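You operate a simulated robot arm through the tools that you are given. There is no shell and no other tool. Be economical: measure what you need, move in short steps, check, and stop when the job is done.

You run a simulated robot arm. Do the job below in one go: nothing can be reset, and whatever is moved stays where it is left.

JOB
Set the controls near the top of the side table. At the end: the green ring is on the green box (marked "WIPES"); the blue knob of the small teal machine is turned to off; the grey sliding block is set to in; the yellow gate by the table is set to shut; the yellow switch of the small teal machine is switched on; whatever was shut is shut again. Leave all else as you found it, and nothing knocked over.
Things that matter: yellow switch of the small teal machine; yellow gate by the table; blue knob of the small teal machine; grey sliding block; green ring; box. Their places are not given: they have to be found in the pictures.

It is judged by the outcome, as a careful person would: the job done as asked, and still so three seconds after it is handed in. It fails if anything else is knocked over, pushed out of place, dropped, spilled or broken.

ROBOT AND FRAMES
A 6-joint arm with a two-finger parallel gripper, fixed in place. Base frame: the origin is at the foot of the arm, x ahead of it, y to its left, z up; the work surface is at about z = 950. Lengths are in mm, angles in rad, forces in N, time in s.
With the tool pointing down near the work surface it reaches from about 220 to 620 mm from the base axis. Its first joint turns from -1.152 to 1.152 rad. Payload 2.7 kg.
The TCP is the grasp point between the finger pads, 23 mm short of the fingertips. In the tool frame z runs along the fingers and y along their closing line. Largest opening 94 mm; finger width 38, thickness 10; the body of the gripper, 54 by 96 mm, starts 39 mm behind the TCP.
Orientation is told as [roll, pitch, yaw] about the base's x, y, z axes, in that order, counted from this pose: with the fingers straight down and closing along the base's y, the tool's x points along the base's -x, its y along +y and its z along -z.

CONTROLS
- The arm moves only by the tool step_arm. Its argument "commands" is a list of rows, each an object of numbers (a shift or turn left out is 0, a gripper value left out holds the last): "ax", "ay", "az": the turn, a rotation vector about the base's x, y, z in rad; "x", "y", "z": the shift along the base's x, y, z in mm; "grip": the opening, from 0 (shut) to 1 (fully open). In form: [{"ax": .., "ay": .., "az": .., "x": .., "y": .., "z": .., "grip": ..}, ...]. A call has 1 to 8 rows; each row shifts and turns the commanded pose from where the row before left it. A row lasts 0.2 s, in which the tool goes at most 50 mm and 0.15 rad; a call with a longer step from one row to the next is refused whole, and so is a gripper value outside its range. A pose out of reach is approached as far as the arm can. The call stops where the force on the tool passes 40 N (or 10 N more than at its start, if that is more) or the arm is blocked; 0.2 s more then pass. Each finger travels about 45 mm/s and halts on what it meets, pressing with about 44 N; the grip force reading is that of the motor and also rises with nothing between the fingers. The clock runs only during rows and for 0.2 s after the last one: add rows that do not move to give the fingers time. It gives the time, the measured TCP pose, the force on the tool (base axes), the opening and the grip force at its end, in the units of the frame above (readings bear some noise).
- Cameras (640 x 400 px; columns grow to the right, rows downward): "scene" is fixed at [81, -434.9, 1407.8]; the picture's right is [0.72, -0.69, 0.00], its down [-0.37, -0.39, -0.84] and it looks along [0.59, 0.61, -0.53] (base axes); focal length 214 px, centre (320, 200). "wrist" rides on the gripper at [-39, 0, -44] in the tool frame; the picture's right is [0.00, -1.00, 0.00], its down [0.97, 0.00, -0.24] and it looks along [0.24, 0.00, 0.97] (tool axes); focal length 218 px, centre (320, 200).
- camera(camera): a new picture of that camera. The clock stands still meanwhile.
- locate(camera, pixels): there is no depth. For up to 12 entries [column, row, z] of the newest picture of that camera ("zoom" is the newest enlarged one), the place [x, y] in the base frame at which the ray of that pixel passes the height z, good to about 2 mm. The clock stands still meanwhile.
- inspect(camera, box): a new picture of the part [left, top, right, bottom] of that camera's present view, enlarged. The clock stands still meanwhile.
- hand_in(): hands the job in; it is judged then, once.

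Work in short steps. Measure before you move; look again where a grasp or a placing could have gone wrong, and mend it. You have 80 turns and 46 pictures in all, those below and enlarged ones among them. Open the gripper and draw the arm clear of the work before you hand the job in, unless the task says otherwise; then end with one line.

The tools are called as name(argument=value, ...) on one line, values as JSON. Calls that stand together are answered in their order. step_arm: Moves the arm, as the interface text tells. Its arguments: {"type":"object","properties":{"commands":{"type":"array"}},"required":["commands"]} The other tools are called the same way: camera (camera) takes a picture; locate (camera, pixels) gives the place at which the rays of pixels pass given heights; inspect (camera, box) takes an enlarged picture of a part of a camera's view; hand_in () hands the job in.

At the start:

```text
time: 0.0
ee_pos: [292.8, 25.1, 1347.4]
orientation: [0.001, 0.0, 0.0]
contact_force: [-0.5, 0.2, -0.6]
grip_width: 94.1
grasp_force: 0.2
```

scene: 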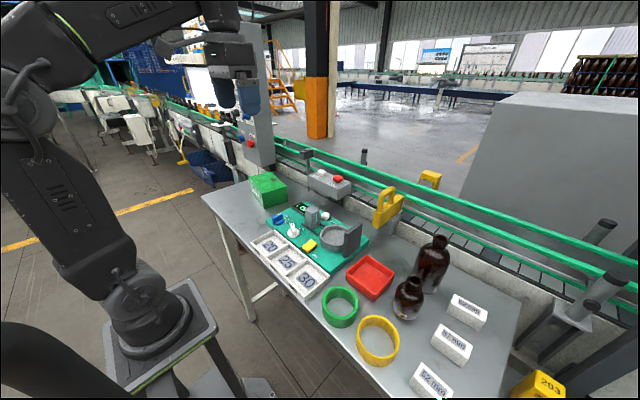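
wrist: 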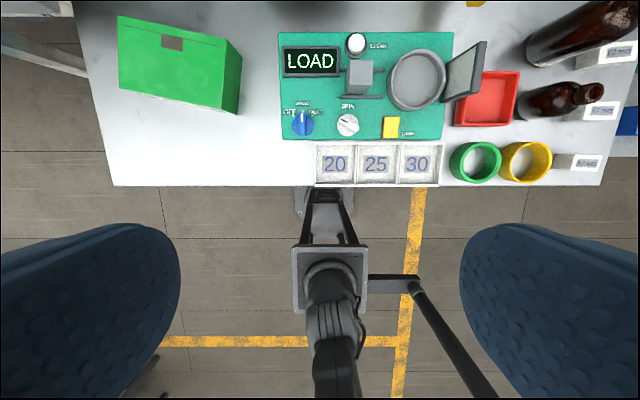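

The first pictures show the teal machine, the green box, the rings and yellow things behind the table. I enlarge the machine in both views.

inspect(camera="wrist", box=[270, 20, 490, 190])

inspect(camera="scene", box=[240, 150, 450, 290])

```text
2.35 times, centred on (380, 105) of wrist
```

zoom: 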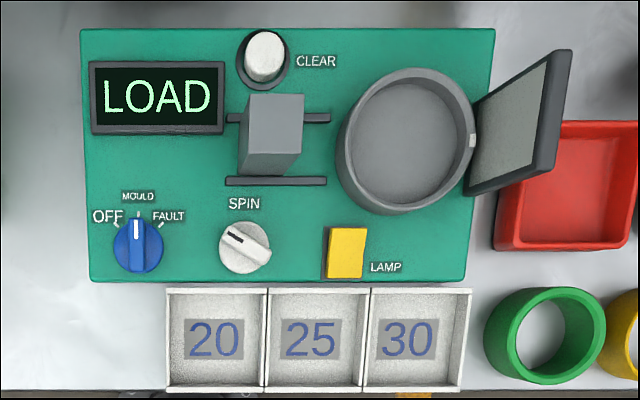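

```text
2.86 times, centred on (345, 220) of scene
```

zoom: 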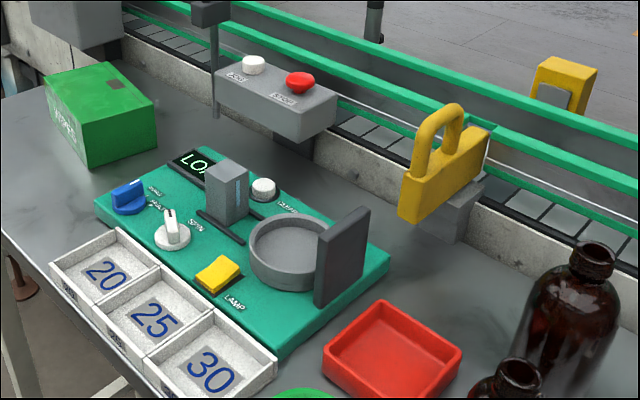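

The blue knob points at MOULD, and the grey block sits between two rails. I locate points on the wrist view and look closer at the gate and the block.

locate(camera="wrist", pixels=[[303, 123, 980], [303, 123, 1000], [391, 127, 980], [391, 127, 990], [360, 75, 980], [360, 75, 1020], [474, 162, 975], [502, 162, 975], [180, 60, 1030], [122, 15, 1030], [283, 139, 965], [440, 139, 965]])

inspect(camera="scene", box=[360, 160, 450, 240])

inspect(camera="scene", box=[265, 190, 365, 260])

```text
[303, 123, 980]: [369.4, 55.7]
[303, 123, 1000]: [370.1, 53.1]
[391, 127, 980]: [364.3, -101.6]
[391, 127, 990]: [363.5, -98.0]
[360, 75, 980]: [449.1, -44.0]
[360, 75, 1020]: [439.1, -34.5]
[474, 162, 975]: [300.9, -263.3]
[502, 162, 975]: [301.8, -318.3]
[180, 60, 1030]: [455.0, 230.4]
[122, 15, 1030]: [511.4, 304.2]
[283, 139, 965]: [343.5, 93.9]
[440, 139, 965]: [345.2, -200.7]
```

```text
5.00 times, centred on (405, 200) of scene
```

zoom: 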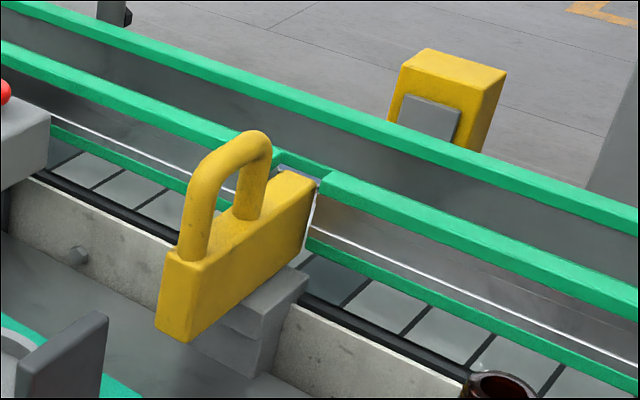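

```text
5.71 times, centred on (315, 225) of scene
```

zoom: 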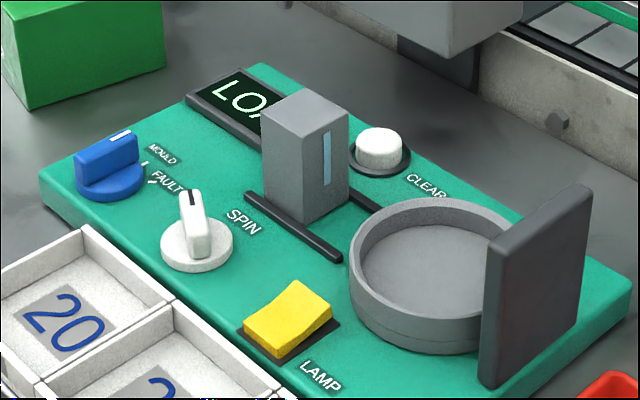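

The gate looks like a slide set across the conveyor, now pulled out over the table. I estimate its place and move the wrist camera over it for a look.

locate(camera="scene", pixels=[[388, 225, 1050], [388, 225, 1080], [385, 195, 1150], [385, 195, 1120], [425, 175, 1100], [345, 240, 1000]])

step_arm(commands=[{"x": 30, "y": -40}, {"x": 30, "y": -40}, {"x": 30, "y": -40}, {"x": 30, "y": -40}, {"x": 30, "y": -40}, {}])

camera(camera="wrist")

```text
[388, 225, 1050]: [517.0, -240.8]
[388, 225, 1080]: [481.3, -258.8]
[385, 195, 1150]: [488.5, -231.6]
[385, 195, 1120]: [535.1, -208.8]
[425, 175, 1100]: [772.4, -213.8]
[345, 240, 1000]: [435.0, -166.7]
```

```text
time: 1.4
ee_pos: [423.3, -169.4, 1310.0]
orientation: [-0.001, -0.003, 0.001]
contact_force: [-0.4, -1.0, 0.9]
grip_width: 94.0
grasp_force: 0.1
out of reach, approached as far as the arm can: row 3, 4, 5
```

```text
39 pictures are left
```

wrist: 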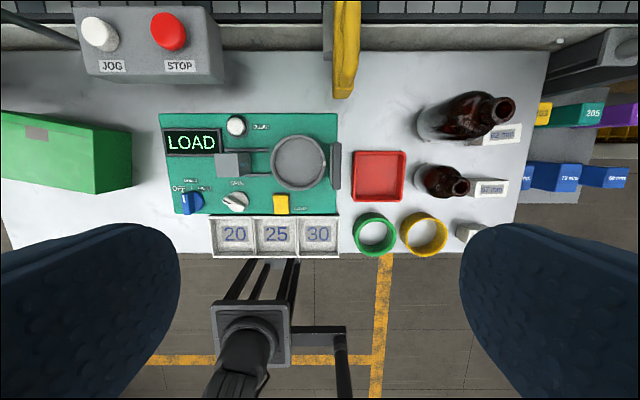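

The gate is at the top edge (345,50), a plate running along x. I lower and tilt the tool forward to see it all.

step_arm(commands=[{"ay": -0.15, "z": -30, "x": -30}, {"ay": -0.15, "z": -30, "x": -30}, {"ay": -0.15, "x": -30, "y": -20}, {"ay": -0.15, "x": -20, "y": -20}, {"ay": -0.1}, {}])

camera(camera="wrist")

```text
time: 2.8
ee_pos: [311.7, -207.3, 1250.9]
orientation: [0.0, -0.702, 0.0]
contact_force: [-0.4, 0.3, -0.3]
grip_width: 94.1
grasp_force: 0.0
```

```text
38 pictures are left
```

wrist: 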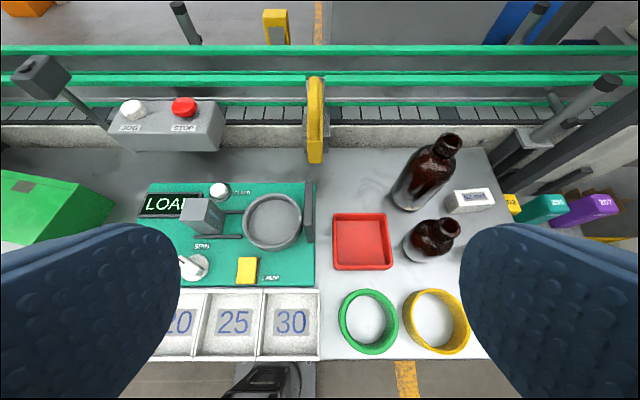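

inspect(camera="wrist", box=[260, 50, 380, 170])

inspect(camera="scene", box=[365, 175, 425, 235])

```text
3.33 times, centred on (320, 110) of wrist
```

zoom: 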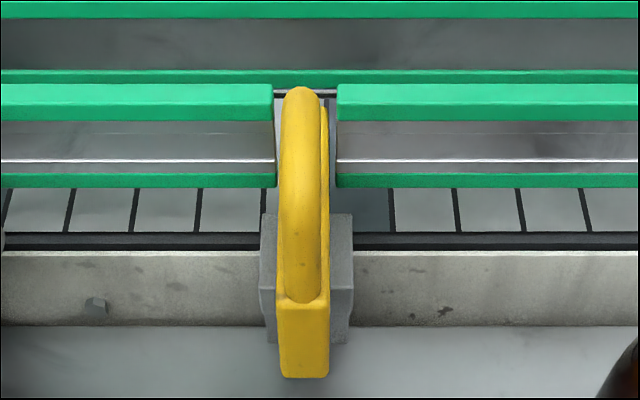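

```text
6.67 times, centred on (395, 205) of scene
```

zoom: 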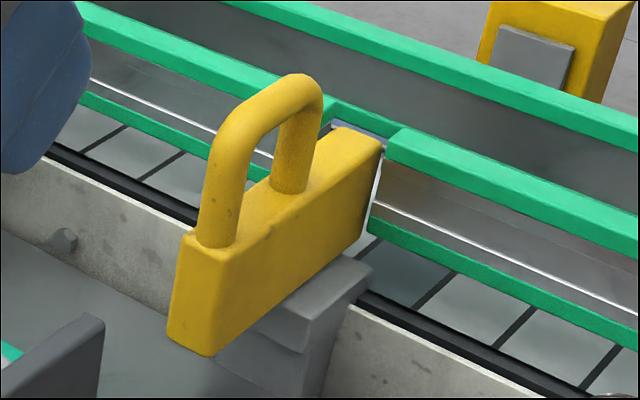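

The plate runs through the gap in the rail on a grey bracket, so shut should be a push along +x. I triangulate its near end from both views, and the other things too.

camera(camera="wrist")

locate(camera="scene", pixels=[[395.7, 211.5, 1040], [395.7, 211.5, 1070], [395.7, 211.5, 1100], [393.5, 227, 1000], [393.5, 227, 1030], [393.5, 227, 1060], [407, 187, 1150], [407, 187, 1120], [409, 186, 1180]])

locate(camera="wrist", pixels=[[315.5, 142, 1040], [315.5, 142, 1070], [315.5, 142, 1100], [315.5, 163, 1000], [315.5, 163, 1030], [315.5, 163, 1060], [315, 77, 1120], [315, 77, 1150], [369, 320, 950], [369, 320, 980], [341, 320, 980], [396, 320, 980]])

```text
35 pictures are left
```

wrist: 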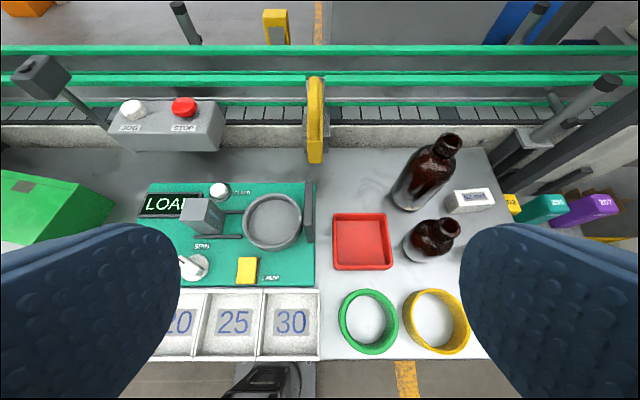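

```text
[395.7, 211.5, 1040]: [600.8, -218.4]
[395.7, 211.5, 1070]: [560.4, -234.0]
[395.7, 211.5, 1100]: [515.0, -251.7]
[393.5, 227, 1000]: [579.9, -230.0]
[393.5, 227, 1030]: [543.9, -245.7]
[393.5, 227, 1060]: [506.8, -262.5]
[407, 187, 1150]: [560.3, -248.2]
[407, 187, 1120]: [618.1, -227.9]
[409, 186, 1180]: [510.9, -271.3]
```

```text
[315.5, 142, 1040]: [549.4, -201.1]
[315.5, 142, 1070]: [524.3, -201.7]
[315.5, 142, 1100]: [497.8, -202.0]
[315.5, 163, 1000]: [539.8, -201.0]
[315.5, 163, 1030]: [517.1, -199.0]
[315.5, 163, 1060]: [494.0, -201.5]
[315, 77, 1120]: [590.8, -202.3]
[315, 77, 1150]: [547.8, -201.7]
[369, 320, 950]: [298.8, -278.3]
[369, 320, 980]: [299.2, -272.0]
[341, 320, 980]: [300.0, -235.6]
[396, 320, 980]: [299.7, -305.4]
```

The enlarged view is wider than the box I gave, so I correct the columns and repeat the measurement.

locate(camera="scene", pixels=[[377.8, 211.5, 1040], [377.8, 211.5, 1070], [377.8, 211.5, 1100], [375.5, 227.2, 1000], [375.5, 227.2, 1030], [375.5, 227.2, 1060], [391, 186.5, 1150], [391, 186.5, 1120], [401, 196, 1070], [401, 196, 1100], [381.5, 212, 1110], [391, 204, 1070]])

```text
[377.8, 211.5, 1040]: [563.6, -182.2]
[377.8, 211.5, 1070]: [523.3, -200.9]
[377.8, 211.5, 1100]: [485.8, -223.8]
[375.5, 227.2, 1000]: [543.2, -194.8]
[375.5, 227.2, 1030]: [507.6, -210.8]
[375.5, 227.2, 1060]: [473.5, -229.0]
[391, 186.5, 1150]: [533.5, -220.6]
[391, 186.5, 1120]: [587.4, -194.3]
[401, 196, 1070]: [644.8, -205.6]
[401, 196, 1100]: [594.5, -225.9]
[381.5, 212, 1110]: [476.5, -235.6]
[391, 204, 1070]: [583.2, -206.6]
```

The plate's near end is at about x 524, y -201, z 1015–1070. I close the fingers, tilt to 0.9 and come down in front of it.

step_arm(commands=[{"grip": 0, "x": 40, "z": -20, "y": 6, "ay": -0.1}, {"x": 40, "z": -25, "ay": -0.1}, {"x": 40, "z": -25}, {"x": 40, "z": -25}, {"z": -45}, {"z": -35}, {"z": -20}, {}])

camera(camera="scene")

```text
time: 4.4
ee_pos: [473.9, -204.7, 1076.5]
orientation: [-0.016, -0.927, 0.008]
contact_force: [-0.4, 0.1, 3.1]
grip_width: 0.0
grasp_force: 42.2
stopped in row 7: the force on the tool passed its limit (the readings are from after the stop); the commanded pose is now the measured one
```

```text
34 pictures are left
```

scene: 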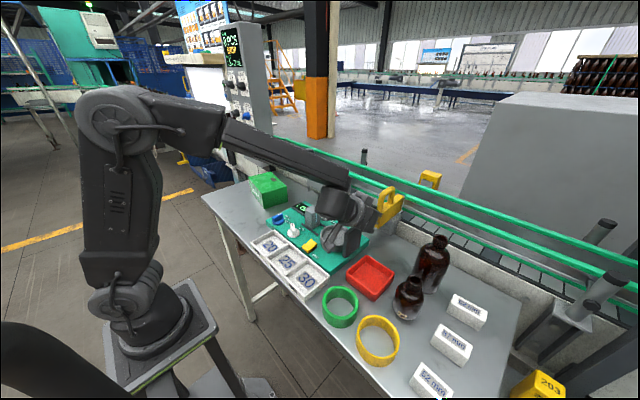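

The force limit stopped me at z 1076. I zoom in to see what was touched.

inspect(camera="scene", box=[290, 170, 420, 270])

camera(camera="wrist")

```text
4.00 times, centred on (355, 220) of scene
```

zoom: 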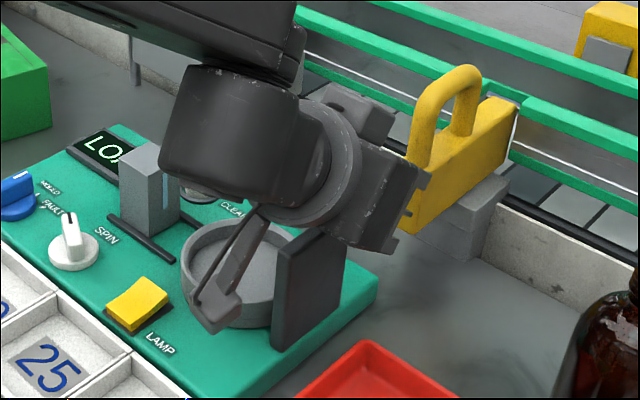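

```text
32 pictures are left
```

wrist: 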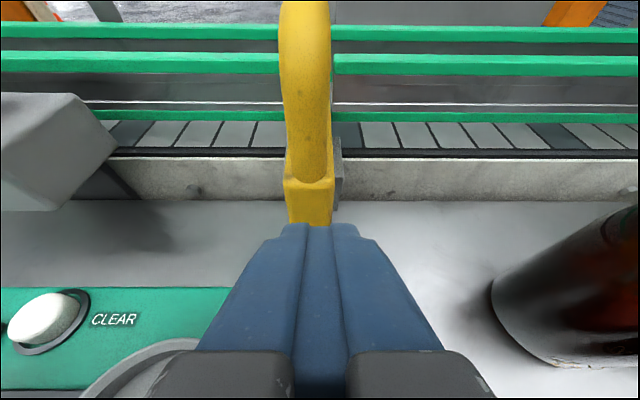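

The lever under the gripper's flange seems to have touched the open cup or lid, and nothing looks moved. I go up, cut the tilt to about 0.6 so the lever rises, and come down again.

step_arm(commands=[{"z": 40}, {"z": 30}, {"ay": 0.15, "x": -5}, {"ay": 0.15, "x": -5, "ax": 0.01}, {"z": -20}, {"z": -20}, {}])

inspect(camera="scene", box=[290, 170, 420, 270])

```text
time: 6.0
ee_pos: [463.3, -205.8, 1106.2]
orientation: [0.0, -0.626, -0.001]
contact_force: [0.2, 0.0, 0.6]
grip_width: 0.0
grasp_force: 42.4
```

```text
4.00 times, centred on (355, 220) of scene
```

zoom: 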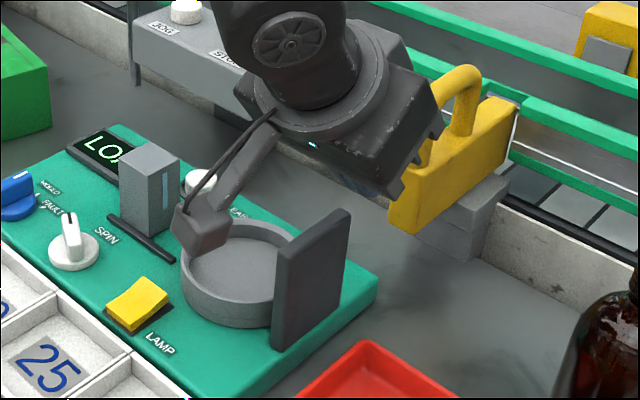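

The lid and cup look untouched. I check how high the lever end (326,230) hangs, assuming it is in the tool's plane y ≈ -206.

locate(camera="scene", pixels=[[326, 230, 1060], [326, 230, 1100], [326, 230, 1140], [361, 224, 1010], [361, 224, 1030], [361, 224, 1050], [344, 233, 1030], [344, 233, 1050]])

```text
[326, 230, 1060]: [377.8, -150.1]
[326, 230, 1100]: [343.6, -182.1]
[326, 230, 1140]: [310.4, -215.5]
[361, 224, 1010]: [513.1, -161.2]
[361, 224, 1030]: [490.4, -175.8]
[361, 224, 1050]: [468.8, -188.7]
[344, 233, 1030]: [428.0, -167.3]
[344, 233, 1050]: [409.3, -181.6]
```

The lever end is at about z 1125, so at TCP z 1062 it will clear the lid (~1050). I go down in front of the plate, then push gently in +x.

step_arm(commands=[{"x": 15, "y": 4.5}, {"z": -20}, {"z": -20}, {"x": 10, "z": -3}, {"x": 10}, {"x": 10}, {}])

```text
time: 7.6
ee_pos: [510.4, -200.3, 1062.7]
orientation: [0.001, -0.628, -0.002]
contact_force: [0.6, 0.1, -0.1]
grip_width: 0.4
grasp_force: 42.3
```

No force yet though the leading edge should be at x ≈ 539. I look.

inspect(camera="scene", box=[310, 160, 440, 250])

camera(camera="wrist")

```text
4.44 times, centred on (375, 205) of scene
```

zoom: 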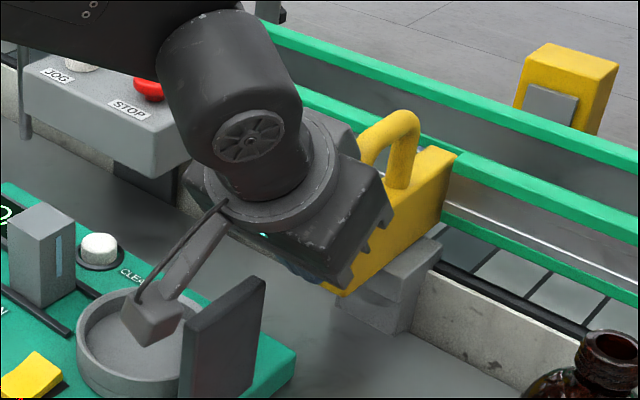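

```text
29 pictures are left
```

wrist: 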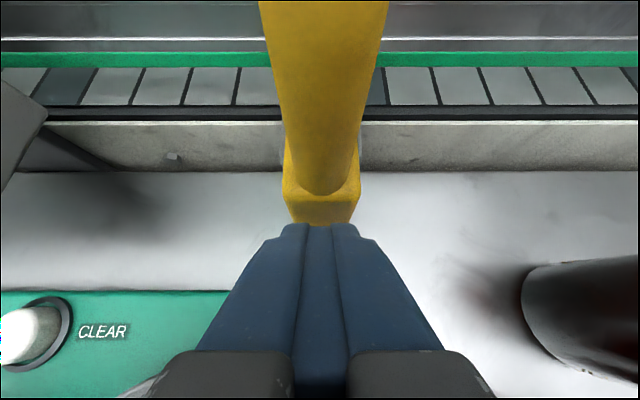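

The fingers are at the near face, and the gate may already be moving a little (handle top from (390,187) to (394,185)). I keep pushing.

step_arm(commands=[{"x": 8}, {"x": 8}, {"x": 8}, {"x": 8}, {}])

inspect(camera="scene", box=[310, 160, 440, 250])

```text
time: 8.2
ee_pos: [519.2, -200.3, 1060.9]
orientation: [0.012, -0.605, -0.007]
contact_force: [-14.1, 2.7, 7.0]
grip_width: 0.0
grasp_force: 42.2
stopped in row 3: the force on the tool passed its limit (the readings are from after the stop); the commanded pose is now the measured one
```

```text
4.44 times, centred on (375, 205) of scene
```

zoom: 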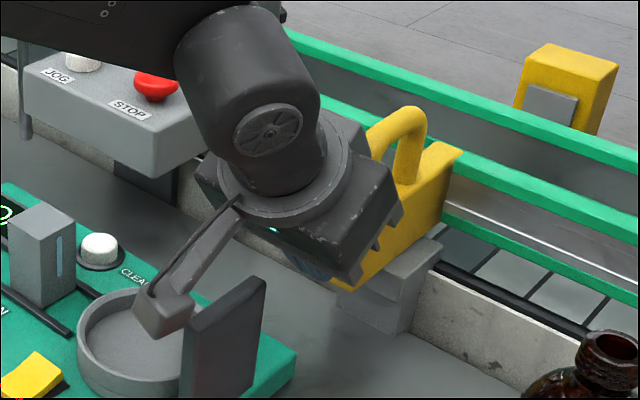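

The gate has moved about 20 mm, then the force limit came. I push once more to see whether it is the end stop or only stiffness.

step_arm(commands=[{"x": 4}, {"x": 4}, {"x": 4}, {"x": 4}, {}])

inspect(camera="scene", box=[340, 160, 440, 222])

```text
time: 8.6
ee_pos: [518.4, -199.1, 1059.8]
orientation: [0.017, -0.597, -0.01]
contact_force: [-12.1, 3.2, 7.3]
grip_width: 0.0
grasp_force: 42.3
stopped in row 1: the force on the tool passed its limit (the readings are from after the stop); the commanded pose is now the measured one
```

```text
6.40 times, centred on (390, 191) of scene
```

zoom: 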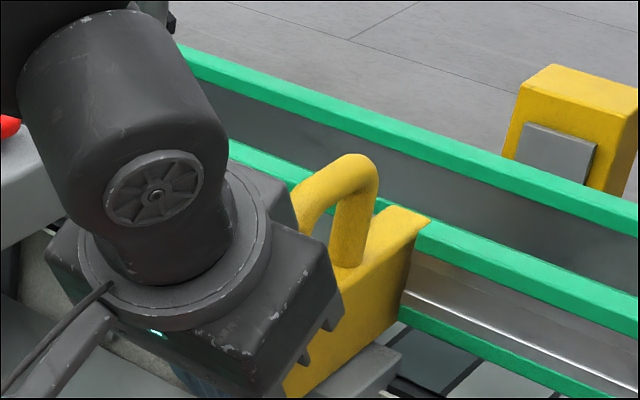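

It does not go further. I back off and raise the arm to see where the gate stands now.

step_arm(commands=[{"x": -15}, {"x": -15, "ax": -0.015}, {"z": 30}, {"z": 40}, {"x": -40, "z": 40}, {"x": -40, "z": 30}, {"x": -40, "z": 20}, {}])

inspect(camera="scene", box=[365, 175, 425, 235])

inspect(camera="wrist", box=[240, 20, 400, 120])

```text
refused: row 5 steps farther than a row can; nothing moved
```

```text
6.67 times, centred on (395, 205) of scene
```

zoom: 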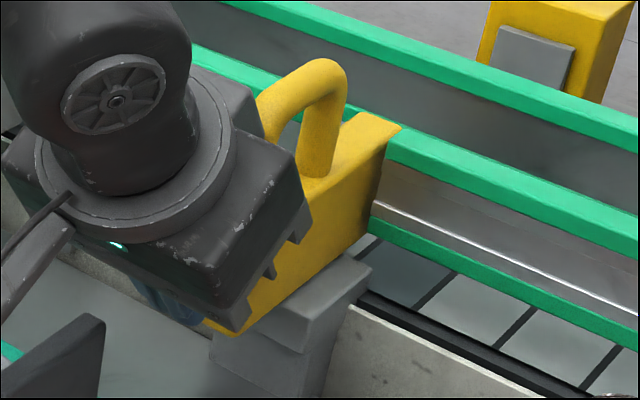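

```text
4.00 times, centred on (320, 70) of wrist
```

zoom: 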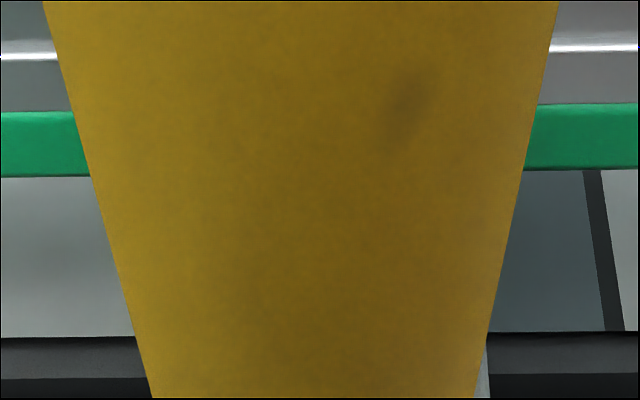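

Compared with the start, the plate now fills the gap in the rail and stands against a stop: shut. I back off.

step_arm(commands=[{"x": -15}, {"x": -15, "ax": -0.015}, {"z": 30}, {"z": 40}, {"x": -30, "z": 35}, {"x": -40, "z": 20, "ay": 0.15}, {"x": -40, "z": 20, "ay": 0.15, "y": 20}, {"x": -20, "y": 35, "ay": 0.15}])

inspect(camera="scene", box=[300, 160, 440, 248])

```text
time: 10.4
ee_pos: [359.1, -143.9, 1205.2]
orientation: [-0.003, -0.146, 0.0]
contact_force: [0.9, 0.0, -0.1]
grip_width: 0.0
grasp_force: 42.0
```

```text
4.55 times, centred on (370, 204) of scene
```

zoom: 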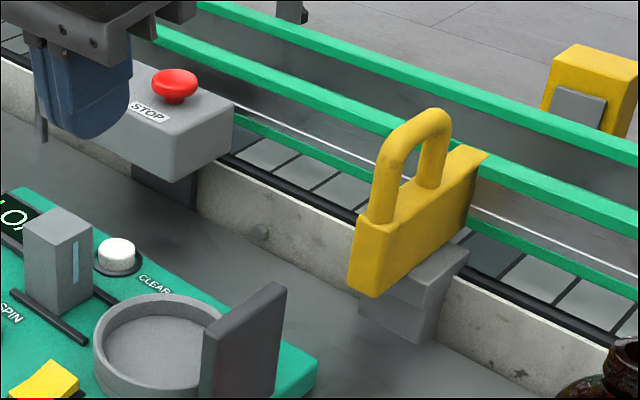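

The gate fills the gap and the plate moved about 20 mm up to its stop. Next I take a clear vertical view above the machine.

step_arm(commands=[{"y": 45, "ay": 0.146}, {"y": 45, "ax": 0.003}, {"y": 40}, {}])

camera(camera="wrist")

```text
time: 11.4
ee_pos: [360.2, -15.8, 1204.9]
orientation: [0.0, -0.004, 0.001]
contact_force: [0.8, 0.8, -0.1]
grip_width: 0.1
grasp_force: 42.3
```

```text
23 pictures are left
```

wrist: 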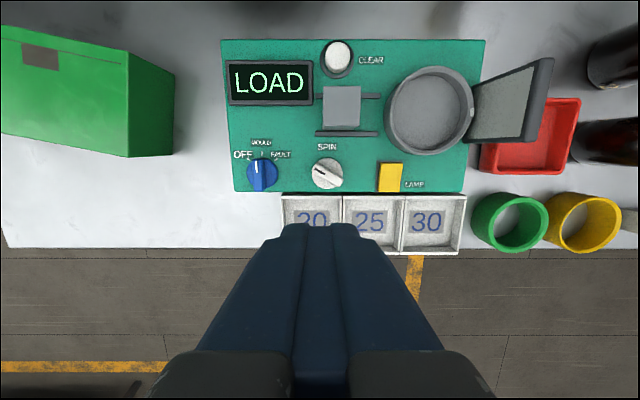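

I triangulate the block's near corner from wrist (361,125) and scene (311,214), plus the knob and the switch.

locate(camera="wrist", pixels=[[361, 125, 1000], [361, 125, 1020], [361, 125, 1040], [323, 86, 1020], [316, 135, 970], [378, 135, 970], [261, 168, 985], [257, 190, 970], [390, 177, 980], [377, 190, 970], [403, 163, 980], [341, 55, 985]])

locate(camera="scene", pixels=[[311, 214, 1000], [311, 214, 1020], [311, 214, 1040], [311.5, 229, 970], [277.6, 215.3, 985], [279, 213, 995], [281, 216.7, 985], [310, 240, 980], [310, 246, 980], [310, 246, 970]])

```text
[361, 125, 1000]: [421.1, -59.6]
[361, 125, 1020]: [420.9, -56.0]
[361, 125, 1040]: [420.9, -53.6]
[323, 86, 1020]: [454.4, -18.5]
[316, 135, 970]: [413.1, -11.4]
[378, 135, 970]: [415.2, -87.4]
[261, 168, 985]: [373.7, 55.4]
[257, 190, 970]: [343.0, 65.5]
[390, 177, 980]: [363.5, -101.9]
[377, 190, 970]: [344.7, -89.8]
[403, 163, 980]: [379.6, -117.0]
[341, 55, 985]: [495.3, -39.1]
```

```text
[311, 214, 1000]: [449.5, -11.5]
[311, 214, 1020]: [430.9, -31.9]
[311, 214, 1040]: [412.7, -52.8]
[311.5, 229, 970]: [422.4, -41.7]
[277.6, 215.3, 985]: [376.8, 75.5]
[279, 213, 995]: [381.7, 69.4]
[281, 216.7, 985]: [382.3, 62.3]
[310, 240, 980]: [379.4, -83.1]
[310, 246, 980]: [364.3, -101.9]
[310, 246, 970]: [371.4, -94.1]
```

The block spans x 421–455, y -16 to -54, top z ≈ 1035, with free rail towards the cup (-y), which is "in". I bring the closed fingers down on its +y side.

step_arm(commands=[{"x": 40, "y": 15}, {"x": 38, "y": 14}, {"z": -45}, {"z": -45}, {"z": -45}, {"z": -35}, {"z": -18}, {}])

inspect(camera="scene", box=[260, 170, 370, 245])

```text
time: 13.2
ee_pos: [436.9, 12.4, 1015.6]
orientation: [-0.002, -0.003, 0.001]
contact_force: [0.0, -0.6, 0.7]
grip_width: 0.0
grasp_force: 42.3
```

```text
5.33 times, centred on (315, 208) of scene
```

zoom: 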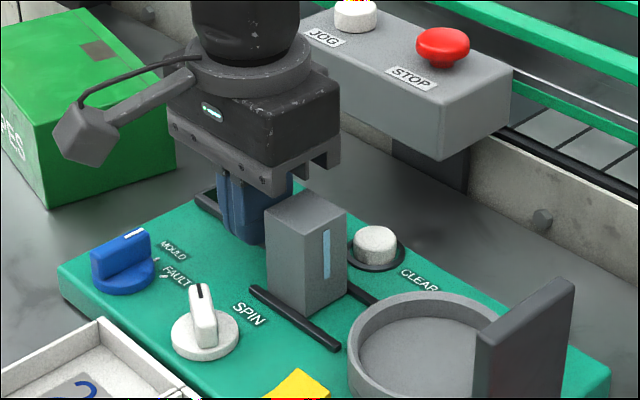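

The fingers stand beside the block on its left side. I push in -y in small steps.

step_arm(commands=[{"y": -10}, {"y": -10}, {"y": -8}, {"y": -8}, {"y": -8}, {"y": -8}, {"y": -6}, {}])

inspect(camera="scene", box=[260, 170, 370, 245])

```text
time: 15.0
ee_pos: [438.6, -41.7, 1017.8]
orientation: [0.002, -0.002, 0.002]
contact_force: [-2.5, 22.2, 6.1]
grip_width: 0.2
grasp_force: 42.7
```

```text
5.33 times, centred on (315, 208) of scene
```

zoom: 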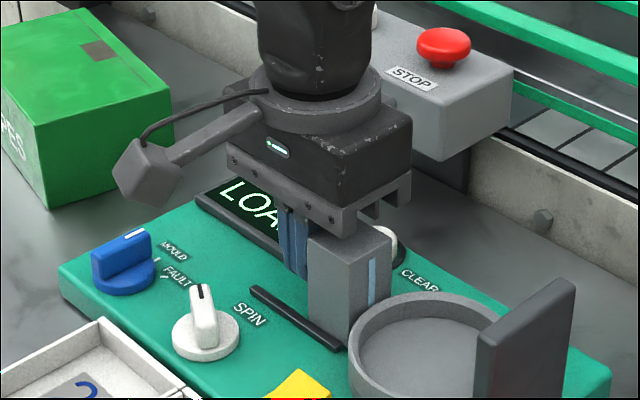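

The block is at the rail end by the cup with 22 N against it. I press a touch more, then retreat up and move over the blue knob, opening the gripper.

step_arm(commands=[{"y": -2}, {"y": -2}, {}, {"y": 15}, {"z": 45}, {"z": 45}])

```text
time: 15.5
ee_pos: [439.3, -41.2, 1017.1]
orientation: [0.009, -0.004, 0.005]
contact_force: [-1.7, 11.3, 1.4]
grip_width: 0.0
grasp_force: 42.0
stopped in row 2: the force on the tool passed its limit (the readings are from after the stop); the commanded pose is now the measured one
```

The stop is firm, so the block is in. Now I retreat and move to look at the blue knob from above.

step_arm(commands=[{"y": 10}, {"z": 45, "ax": -0.009, "az": -0.005}, {"z": 45}, {"x": -40, "y": 25, "z": 10}, {"x": -40, "y": 28}, {"x": -20, "y": 30, "grip": 0.35}, {}])

camera(camera="wrist")

```text
time: 17.1
ee_pos: [337.2, 46.3, 1118.0]
orientation: [-0.002, -0.006, -0.002]
contact_force: [-0.2, -0.1, -0.2]
grip_width: 33.1
grasp_force: 0.0
```

```text
20 pictures are left
```

wrist: 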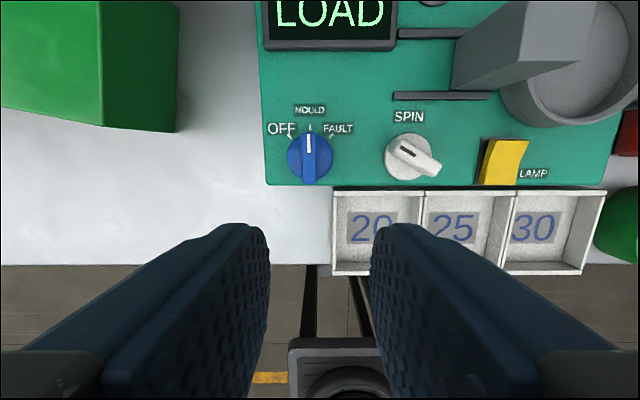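

inspect(camera="wrist", box=[260, 95, 380, 195])

locate(camera="wrist", pixels=[[309, 158, 972], [288, 158, 972], [330, 158, 972], [309, 134, 995], [309, 180, 995], [304, 160, 995], [315, 160, 995], [291, 138, 967], [500, 162, 980], [487, 162, 980], [517, 160, 985], [265, 186, 967]])

```text
4.00 times, centred on (320, 145) of wrist
```

zoom: 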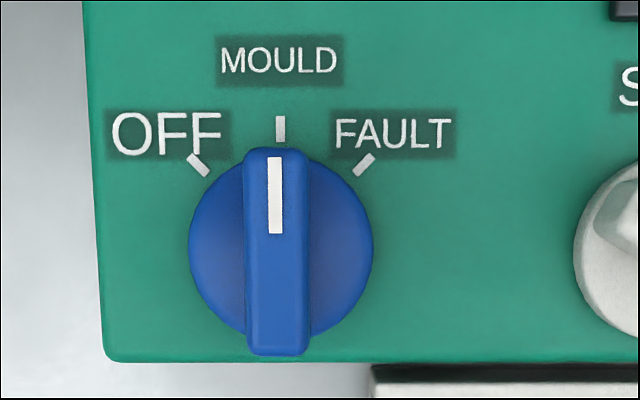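

```text
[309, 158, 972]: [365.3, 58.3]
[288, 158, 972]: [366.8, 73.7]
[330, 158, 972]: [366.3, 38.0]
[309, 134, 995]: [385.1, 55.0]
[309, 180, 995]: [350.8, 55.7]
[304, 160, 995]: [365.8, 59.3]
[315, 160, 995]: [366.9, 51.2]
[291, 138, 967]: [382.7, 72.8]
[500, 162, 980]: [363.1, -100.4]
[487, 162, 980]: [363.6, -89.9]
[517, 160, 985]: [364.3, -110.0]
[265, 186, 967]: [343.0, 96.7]
```

The knob's centre is (367,56), its bar lies along x, and the OFF tick is 45° anticlockwise (+z turn). I lower the open fingers around the bar.

step_arm(commands=[{"x": 30, "y": 10}, {"z": -40}, {"z": -40}, {"z": -25}, {"z": -10}, {}])

inspect(camera="scene", box=[230, 170, 330, 240])

```text
time: 18.3
ee_pos: [369.4, 59.1, 1007.1]
orientation: [-0.002, -0.009, 0.0]
contact_force: [-1.1, -0.5, 4.6]
grip_width: 33.0
grasp_force: 0.5
stopped in row 6: the force on the tool passed its limit (the readings are from after the stop); the commanded pose is now the measured one
```

```text
5.71 times, centred on (280, 205) of scene
```

zoom: 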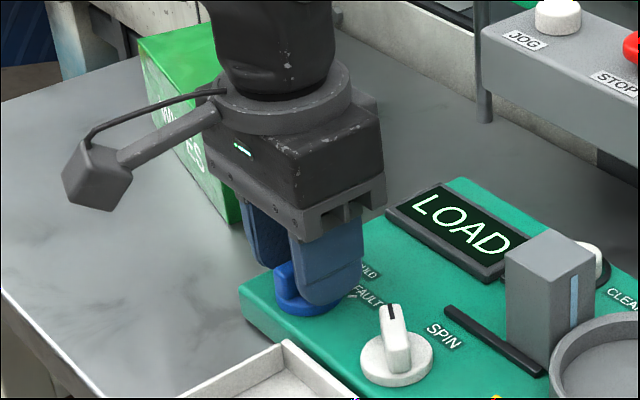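

The tips reached the knob's disc at about z 984. I rise 3 mm, centre on y 57 and close on the bar.

step_arm(commands=[{"z": 3, "x": -2, "y": -2.5}, {"grip": 0.2}, {"grip": 0.0}, {}, {}])

```text
time: 19.5
ee_pos: [367.0, 55.7, 1008.4]
orientation: [-0.004, -0.01, 0.001]
contact_force: [1.5, -11.7, -2.3]
grip_width: 11.7
grasp_force: 45.5
```

The bar is gripped (11.7 mm). I turn +z to 45° in steps.

step_arm(commands=[{"y": -1, "az": 0.13}, {"az": 0.13}, {"az": 0.13}, {"az": 0.13}, {"az": 0.13}, {"az": 0.135}, {}])

```text
time: 21.1
ee_pos: [367.0, 54.3, 1008.9]
orientation: [-0.002, -0.008, 0.787]
contact_force: [-1.3, 2.6, -15.9]
grip_width: 11.8
grasp_force: 44.5
```

I open slightly, rise, turn back and look at the knob and switch.

step_arm(commands=[{"grip": 0.3}, {}, {"z": 40}, {"z": 40, "az": -0.14}, {"az": -0.14, "z": 20}, {"az": -0.14, "x": -20}, {"az": -0.14, "y": -30}, {"az": -0.14, "y": -30}])

step_arm(commands=[{"az": -0.087, "y": -30, "grip": 0}, {"y": -20}, {}, {}])

camera(camera="wrist")

inspect(camera="scene", box=[255, 190, 365, 265])

```text
time: 22.9
ee_pos: [348.4, -5.5, 1109.7]
orientation: [-0.004, -0.012, 0.083]
contact_force: [-0.1, 0.0, 0.0]
grip_width: 28.1
grasp_force: 0.1
```

```text
time: 23.9
ee_pos: [345.8, -54.6, 1108.8]
orientation: [-0.003, -0.01, -0.001]
contact_force: [0.8, -0.1, 0.6]
grip_width: 0.0
grasp_force: 42.6
```

```text
17 pictures are left
```

wrist: 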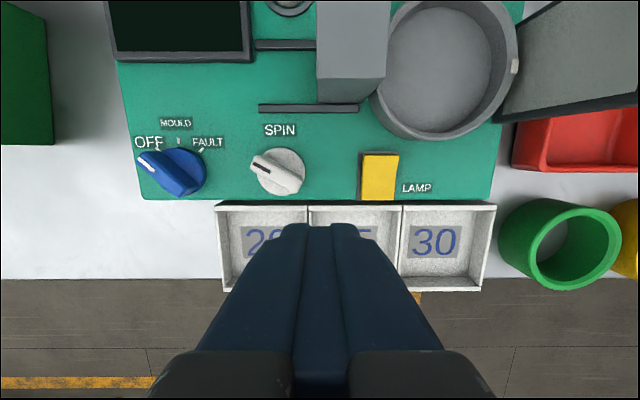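

```text
5.33 times, centred on (310, 228) of scene
```

zoom: 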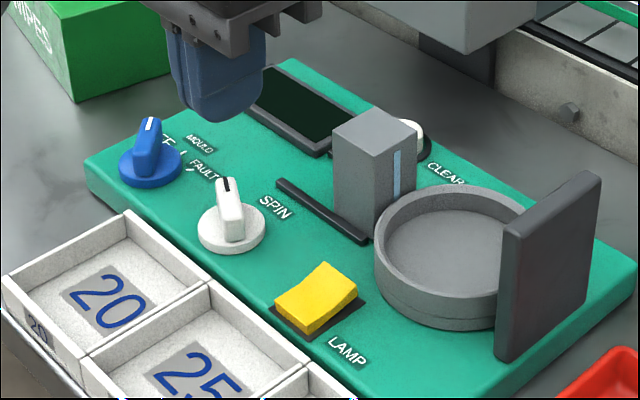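

The knob is at OFF and the display is dark. I look closely at the yellow rocker to see which end is raised.

inspect(camera="scene", box=[290, 225, 335, 260])

inspect(camera="wrist", box=[340, 135, 440, 210])

```text
11.43 times, centred on (312, 242) of scene
```

zoom: 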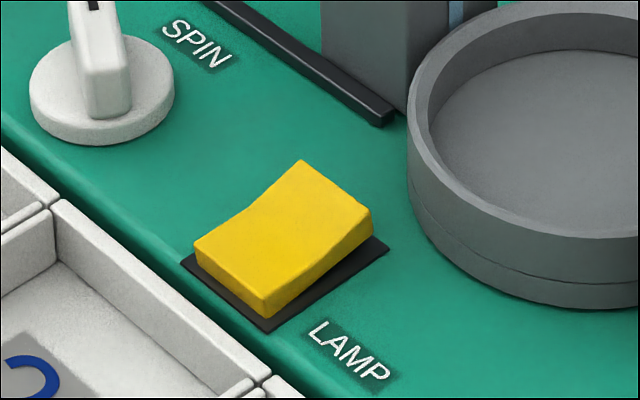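

```text
5.33 times, centred on (390, 172) of wrist
```

zoom: 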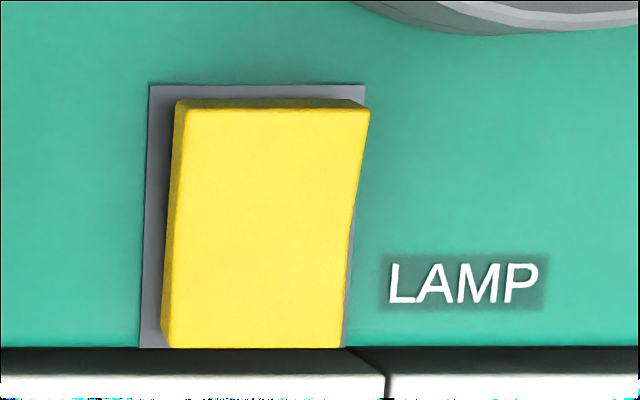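

The far (+x) end is raised, so it must be pressed down. I measure the rocker and the cup edge nearby.

locate(camera="wrist", pixels=[[380, 155, 985], [380, 198, 975], [363, 157, 980], [398, 157, 985], [425, 138, 990], [400, 130, 990], [372, 100, 990], [310, 108, 970], [545, 225, 1000], [560, 290, 950], [560, 200, 1000]])

locate(camera="scene", pixels=[[311, 239, 980], [311, 239, 985], [311, 239, 990], [303.5, 246, 970], [303.5, 246, 975], [303.5, 246, 980]])

```text
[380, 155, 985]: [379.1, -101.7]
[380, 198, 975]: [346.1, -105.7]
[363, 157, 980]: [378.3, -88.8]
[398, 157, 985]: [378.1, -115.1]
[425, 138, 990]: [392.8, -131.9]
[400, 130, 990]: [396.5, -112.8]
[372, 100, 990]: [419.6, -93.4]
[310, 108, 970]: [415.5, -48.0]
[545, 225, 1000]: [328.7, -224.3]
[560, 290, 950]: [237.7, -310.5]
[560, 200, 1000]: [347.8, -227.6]
```

```text
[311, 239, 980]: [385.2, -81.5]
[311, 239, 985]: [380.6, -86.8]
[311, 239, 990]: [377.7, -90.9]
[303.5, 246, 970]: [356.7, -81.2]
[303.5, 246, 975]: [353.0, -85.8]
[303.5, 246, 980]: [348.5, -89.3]
```

The cup edge (396,-113) is close, so I tilt the tool by +0.4 so only its front lower edge presses at x ≈ 375.

step_arm(commands=[{"x": 10, "y": -23, "ay": 0.14}, {"x": 11, "y": -23, "ay": 0.14}, {"ay": 0.13}, {"z": -40}, {"z": -33}, {}])

inspect(camera="scene", box=[255, 190, 365, 265])

```text
time: 25.3
ee_pos: [369.9, -102.0, 1036.7]
orientation: [-0.002, 0.401, -0.001]
contact_force: [0.2, 0.4, 0.9]
grip_width: 0.0
grasp_force: 42.2
```

```text
5.33 times, centred on (310, 228) of scene
```

zoom: 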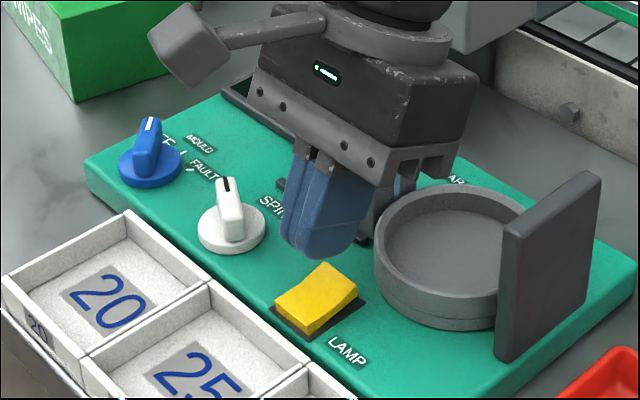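

The fingers are above the far end of the rocker. I shift 3 mm back and press down in small steps.

step_arm(commands=[{"x": -3, "z": -10}, {"z": -8}, {"z": -4}, {"z": -4}, {"z": -3}, {"z": -3}, {"z": -2}, {}])

```text
time: 26.5
ee_pos: [365.9, -101.6, 1013.8]
orientation: [-0.005, 0.397, 0.0]
contact_force: [-1.8, -0.6, 3.7]
grip_width: 0.2
grasp_force: 42.4
stopped in row 5: the force on the tool passed its limit (the readings are from after the stop); the commanded pose is now the measured one
```

Contact at corner z ≈ 985; I press on.

step_arm(commands=[{"z": -2}, {"z": -2}, {"z": -2}, {"z": -2}, {"z": -2}, {}])

inspect(camera="scene", box=[290, 225, 335, 260])

```text
time: 27.1
ee_pos: [366.6, -102.4, 1012.6]
orientation: [-0.008, 0.394, -0.001]
contact_force: [-1.7, -0.6, 3.4]
grip_width: 0.0
grasp_force: 42.5
stopped in row 3: the force on the tool passed its limit (the readings are from after the stop); the commanded pose is now the measured one
```

```text
11.43 times, centred on (312, 242) of scene
```

zoom: 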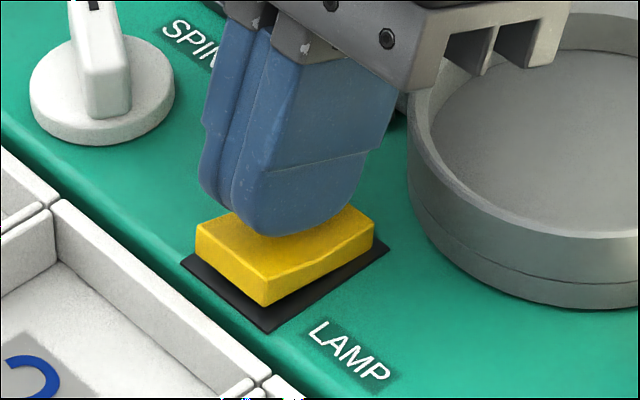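

The rocker has tipped part way, but the rounded tip rests near its middle. I lift, move 8 mm farther +x and press again.

step_arm(commands=[{"z": 10}, {"x": 8, "ax": 0.006}, {"z": -5}, {"z": -4}, {"z": -3}, {"z": -2}, {"z": -2}, {}])

inspect(camera="scene", box=[290, 225, 335, 260])

```text
time: 28.6
ee_pos: [375.5, -103.2, 1012.6]
orientation: [-0.006, 0.383, 0.001]
contact_force: [0.9, 0.3, 5.0]
grip_width: 0.0
grasp_force: 42.7
stopped in row 7: the force on the tool passed its limit (the readings are from after the stop); the commanded pose is now the measured one
```

```text
11.43 times, centred on (312, 242) of scene
```

zoom: 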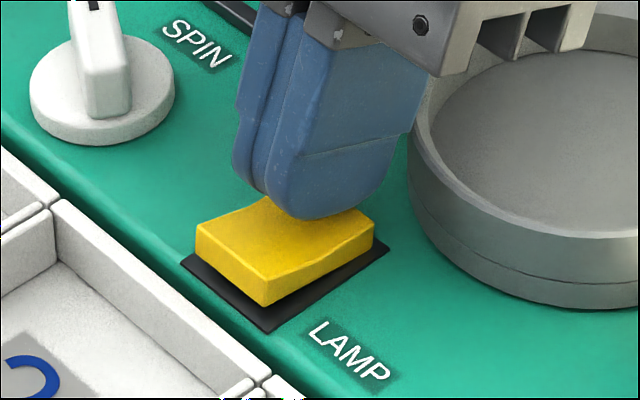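

The rocker holds the same tipped state, so it looks fully switched. I retreat straight up and check it released.

step_arm(commands=[{"z": 30}, {"z": 40}, {"z": 20, "x": -20, "ay": -0.13}, {"x": -20, "y": -30, "ay": -0.13, "grip": 1}, {"x": -20, "y": -40, "ay": -0.125, "ax": 0.004}, {"y": -45}, {"x": 0, "y": -20}, {}])

inspect(camera="scene", box=[290, 225, 335, 260])

camera(camera="wrist")

```text
time: 30.4
ee_pos: [318.0, -237.0, 1100.7]
orientation: [0.0, 0.001, 0.0]
contact_force: [0.6, -0.2, 0.8]
grip_width: 94.0
grasp_force: 0.0
```

```text
11.43 times, centred on (312, 242) of scene
```

zoom: 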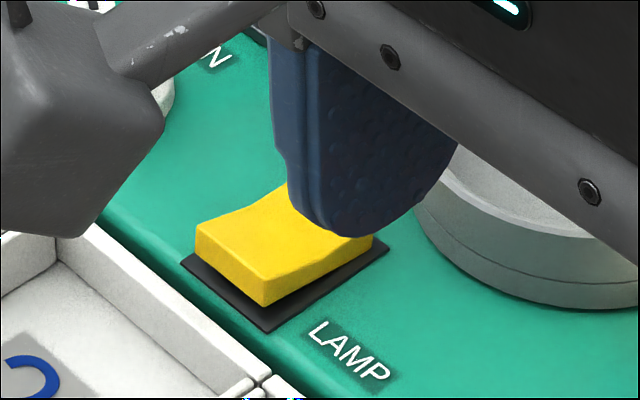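

```text
9 pictures are left
```

wrist: 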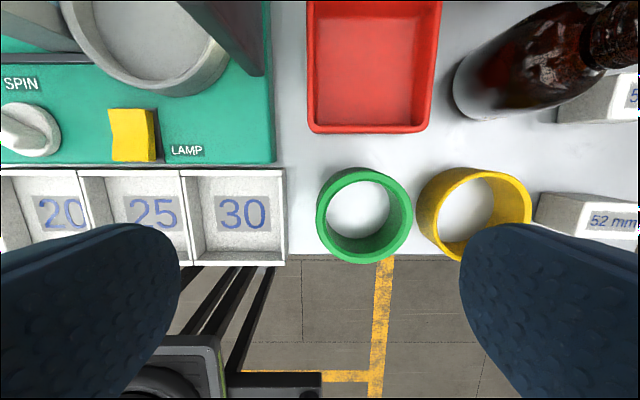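

The switch stays over. The green ring is at (364,214) with the yellow ring close on its right, so I plan a grasp closing along x (tool turned by -90°). I measure first.

locate(camera="wrist", pixels=[[364, 215, 980], [316, 215, 980], [413, 215, 980], [364, 168, 980], [364, 264, 980], [371, 133, 965], [286, 240, 970], [364, 168, 990], [418, 215, 980], [340, 255, 950], [364, 215, 990]])

inspect(camera="scene", box=[300, 265, 400, 335])

```text
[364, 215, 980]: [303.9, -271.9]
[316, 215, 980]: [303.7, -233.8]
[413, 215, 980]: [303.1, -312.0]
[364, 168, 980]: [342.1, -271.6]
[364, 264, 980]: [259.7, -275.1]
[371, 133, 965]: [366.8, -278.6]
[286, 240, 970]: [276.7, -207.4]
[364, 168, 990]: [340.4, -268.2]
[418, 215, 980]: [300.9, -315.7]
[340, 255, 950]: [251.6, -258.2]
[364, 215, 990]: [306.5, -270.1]
```

```text
5.71 times, centred on (350, 300) of scene
```

zoom: 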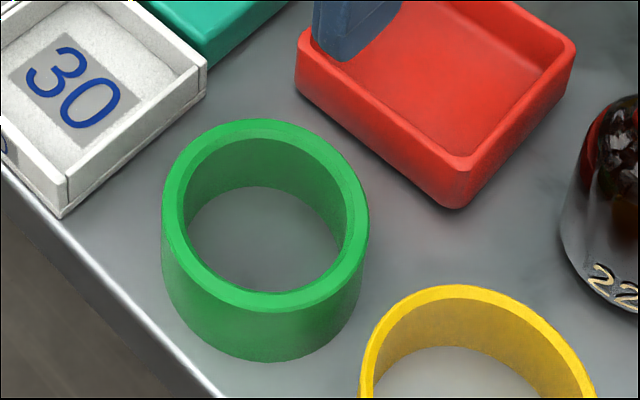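

I match the ring's top centre between views and find the box top as well.

locate(camera="scene", pixels=[[340.4, 302.6, 970], [340.4, 302.6, 980], [340.4, 302.6, 990], [340.4, 302.6, 1000], [268, 174, 1020], [268, 174, 1040], [268, 174, 1060]])

```text
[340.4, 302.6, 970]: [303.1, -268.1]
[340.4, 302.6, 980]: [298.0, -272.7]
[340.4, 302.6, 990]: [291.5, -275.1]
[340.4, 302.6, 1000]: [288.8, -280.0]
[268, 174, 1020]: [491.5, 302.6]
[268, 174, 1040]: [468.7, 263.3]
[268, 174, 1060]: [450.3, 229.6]
```

The ring's centre is (302,-271), its top z ≈ 978 and outer diameter ≈ 76. I turn the tool -90° above it with the gripper fully open.

step_arm(commands=[{"az": -0.145, "x": -8, "y": -17}, {"az": -0.145, "x": -8, "y": -17}, {"az": -0.145}, {"az": -0.145}, {"az": -0.145}, {"az": -0.145}, {"az": -0.145}, {"az": -0.145}])

step_arm(commands=[{"az": -0.145}, {"az": -0.145}, {"az": -0.12}, {"z": -40}, {"z": -30}, {}])

camera(camera="wrist")

```text
time: 32.2
ee_pos: [300.7, -270.4, 1100.5]
orientation: [-0.001, 0.001, -1.161]
contact_force: [-0.4, -0.6, 0.1]
grip_width: 93.9
grasp_force: 0.1
```

```text
time: 33.6
ee_pos: [301.4, -270.5, 1031.7]
orientation: [-0.003, -0.001, -1.57]
contact_force: [0.0, -0.8, -0.7]
grip_width: 94.2
grasp_force: 0.0
```

```text
7 pictures are left
```

wrist: 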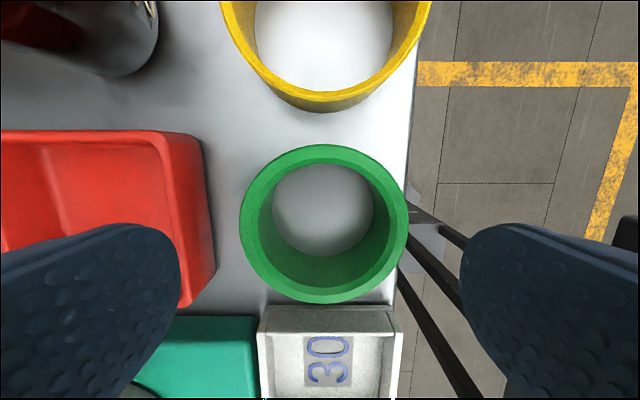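

The ring lies between the fingers. I verify its centre at rim height.

locate(camera="wrist", pixels=[[240, 223, 978], [408, 223, 978], [324, 145, 978], [324, 302, 978], [190, 220, 970], [207, 250, 965]])

```text
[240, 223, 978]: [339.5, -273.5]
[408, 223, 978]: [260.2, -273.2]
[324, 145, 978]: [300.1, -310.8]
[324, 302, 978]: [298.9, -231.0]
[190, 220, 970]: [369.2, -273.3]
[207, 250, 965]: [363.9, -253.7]
```

The centre is (300,-271) and the diameter 79. I shift -1.5 mm, descend and close.

step_arm(commands=[{"x": -1.5, "z": -25}, {"z": -20}, {"z": -8}, {"grip": 0.85}, {"grip": 0.7}, {"grip": 0.7}, {}])

```text
time: 35.2
ee_pos: [299.8, -271.6, 979.1]
orientation: [-0.002, 0.0, -1.569]
contact_force: [0.8, 0.3, 1.2]
grip_width: 74.7
grasp_force: 43.6
```

The fingers halted on the ring at 74.7 mm. I lift it.

step_arm(commands=[{"z": 20, "grip": 0.6}, {"z": 40}, {"z": 40}, {"z": 40}, {"z": 40}, {}])

camera(camera="scene")

```text
time: 36.6
ee_pos: [299.1, -271.8, 1157.5]
orientation: [-0.003, -0.002, -1.568]
contact_force: [-0.3, -0.5, -0.5]
grip_width: 74.6
grasp_force: 44.2
```

```text
6 pictures are left
```

scene: 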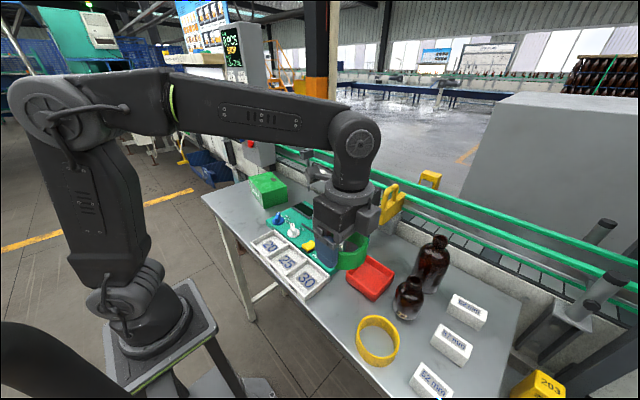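

The ring is held. I find the box's corners from the scene: near corner bottom (265.6,208.5), top (264,192), the others from the first enlarged view.

locate(camera="scene", pixels=[[265.6, 208.5, 950], [264, 192, 1010], [264, 192, 1030], [264, 192, 1050], [288, 198, 950], [288, 184, 1010], [288, 184, 1030], [248.8, 178, 1010], [248.8, 178, 1030], [271.6, 171.7, 1010], [271.6, 171.7, 1030]])

```text
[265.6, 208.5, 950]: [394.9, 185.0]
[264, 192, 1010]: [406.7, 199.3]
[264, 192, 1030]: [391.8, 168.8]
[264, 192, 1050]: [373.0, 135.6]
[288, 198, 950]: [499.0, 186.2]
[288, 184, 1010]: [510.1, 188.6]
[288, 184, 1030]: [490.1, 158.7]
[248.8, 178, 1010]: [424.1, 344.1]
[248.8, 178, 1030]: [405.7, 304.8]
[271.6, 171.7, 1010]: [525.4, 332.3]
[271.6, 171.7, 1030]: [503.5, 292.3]
```

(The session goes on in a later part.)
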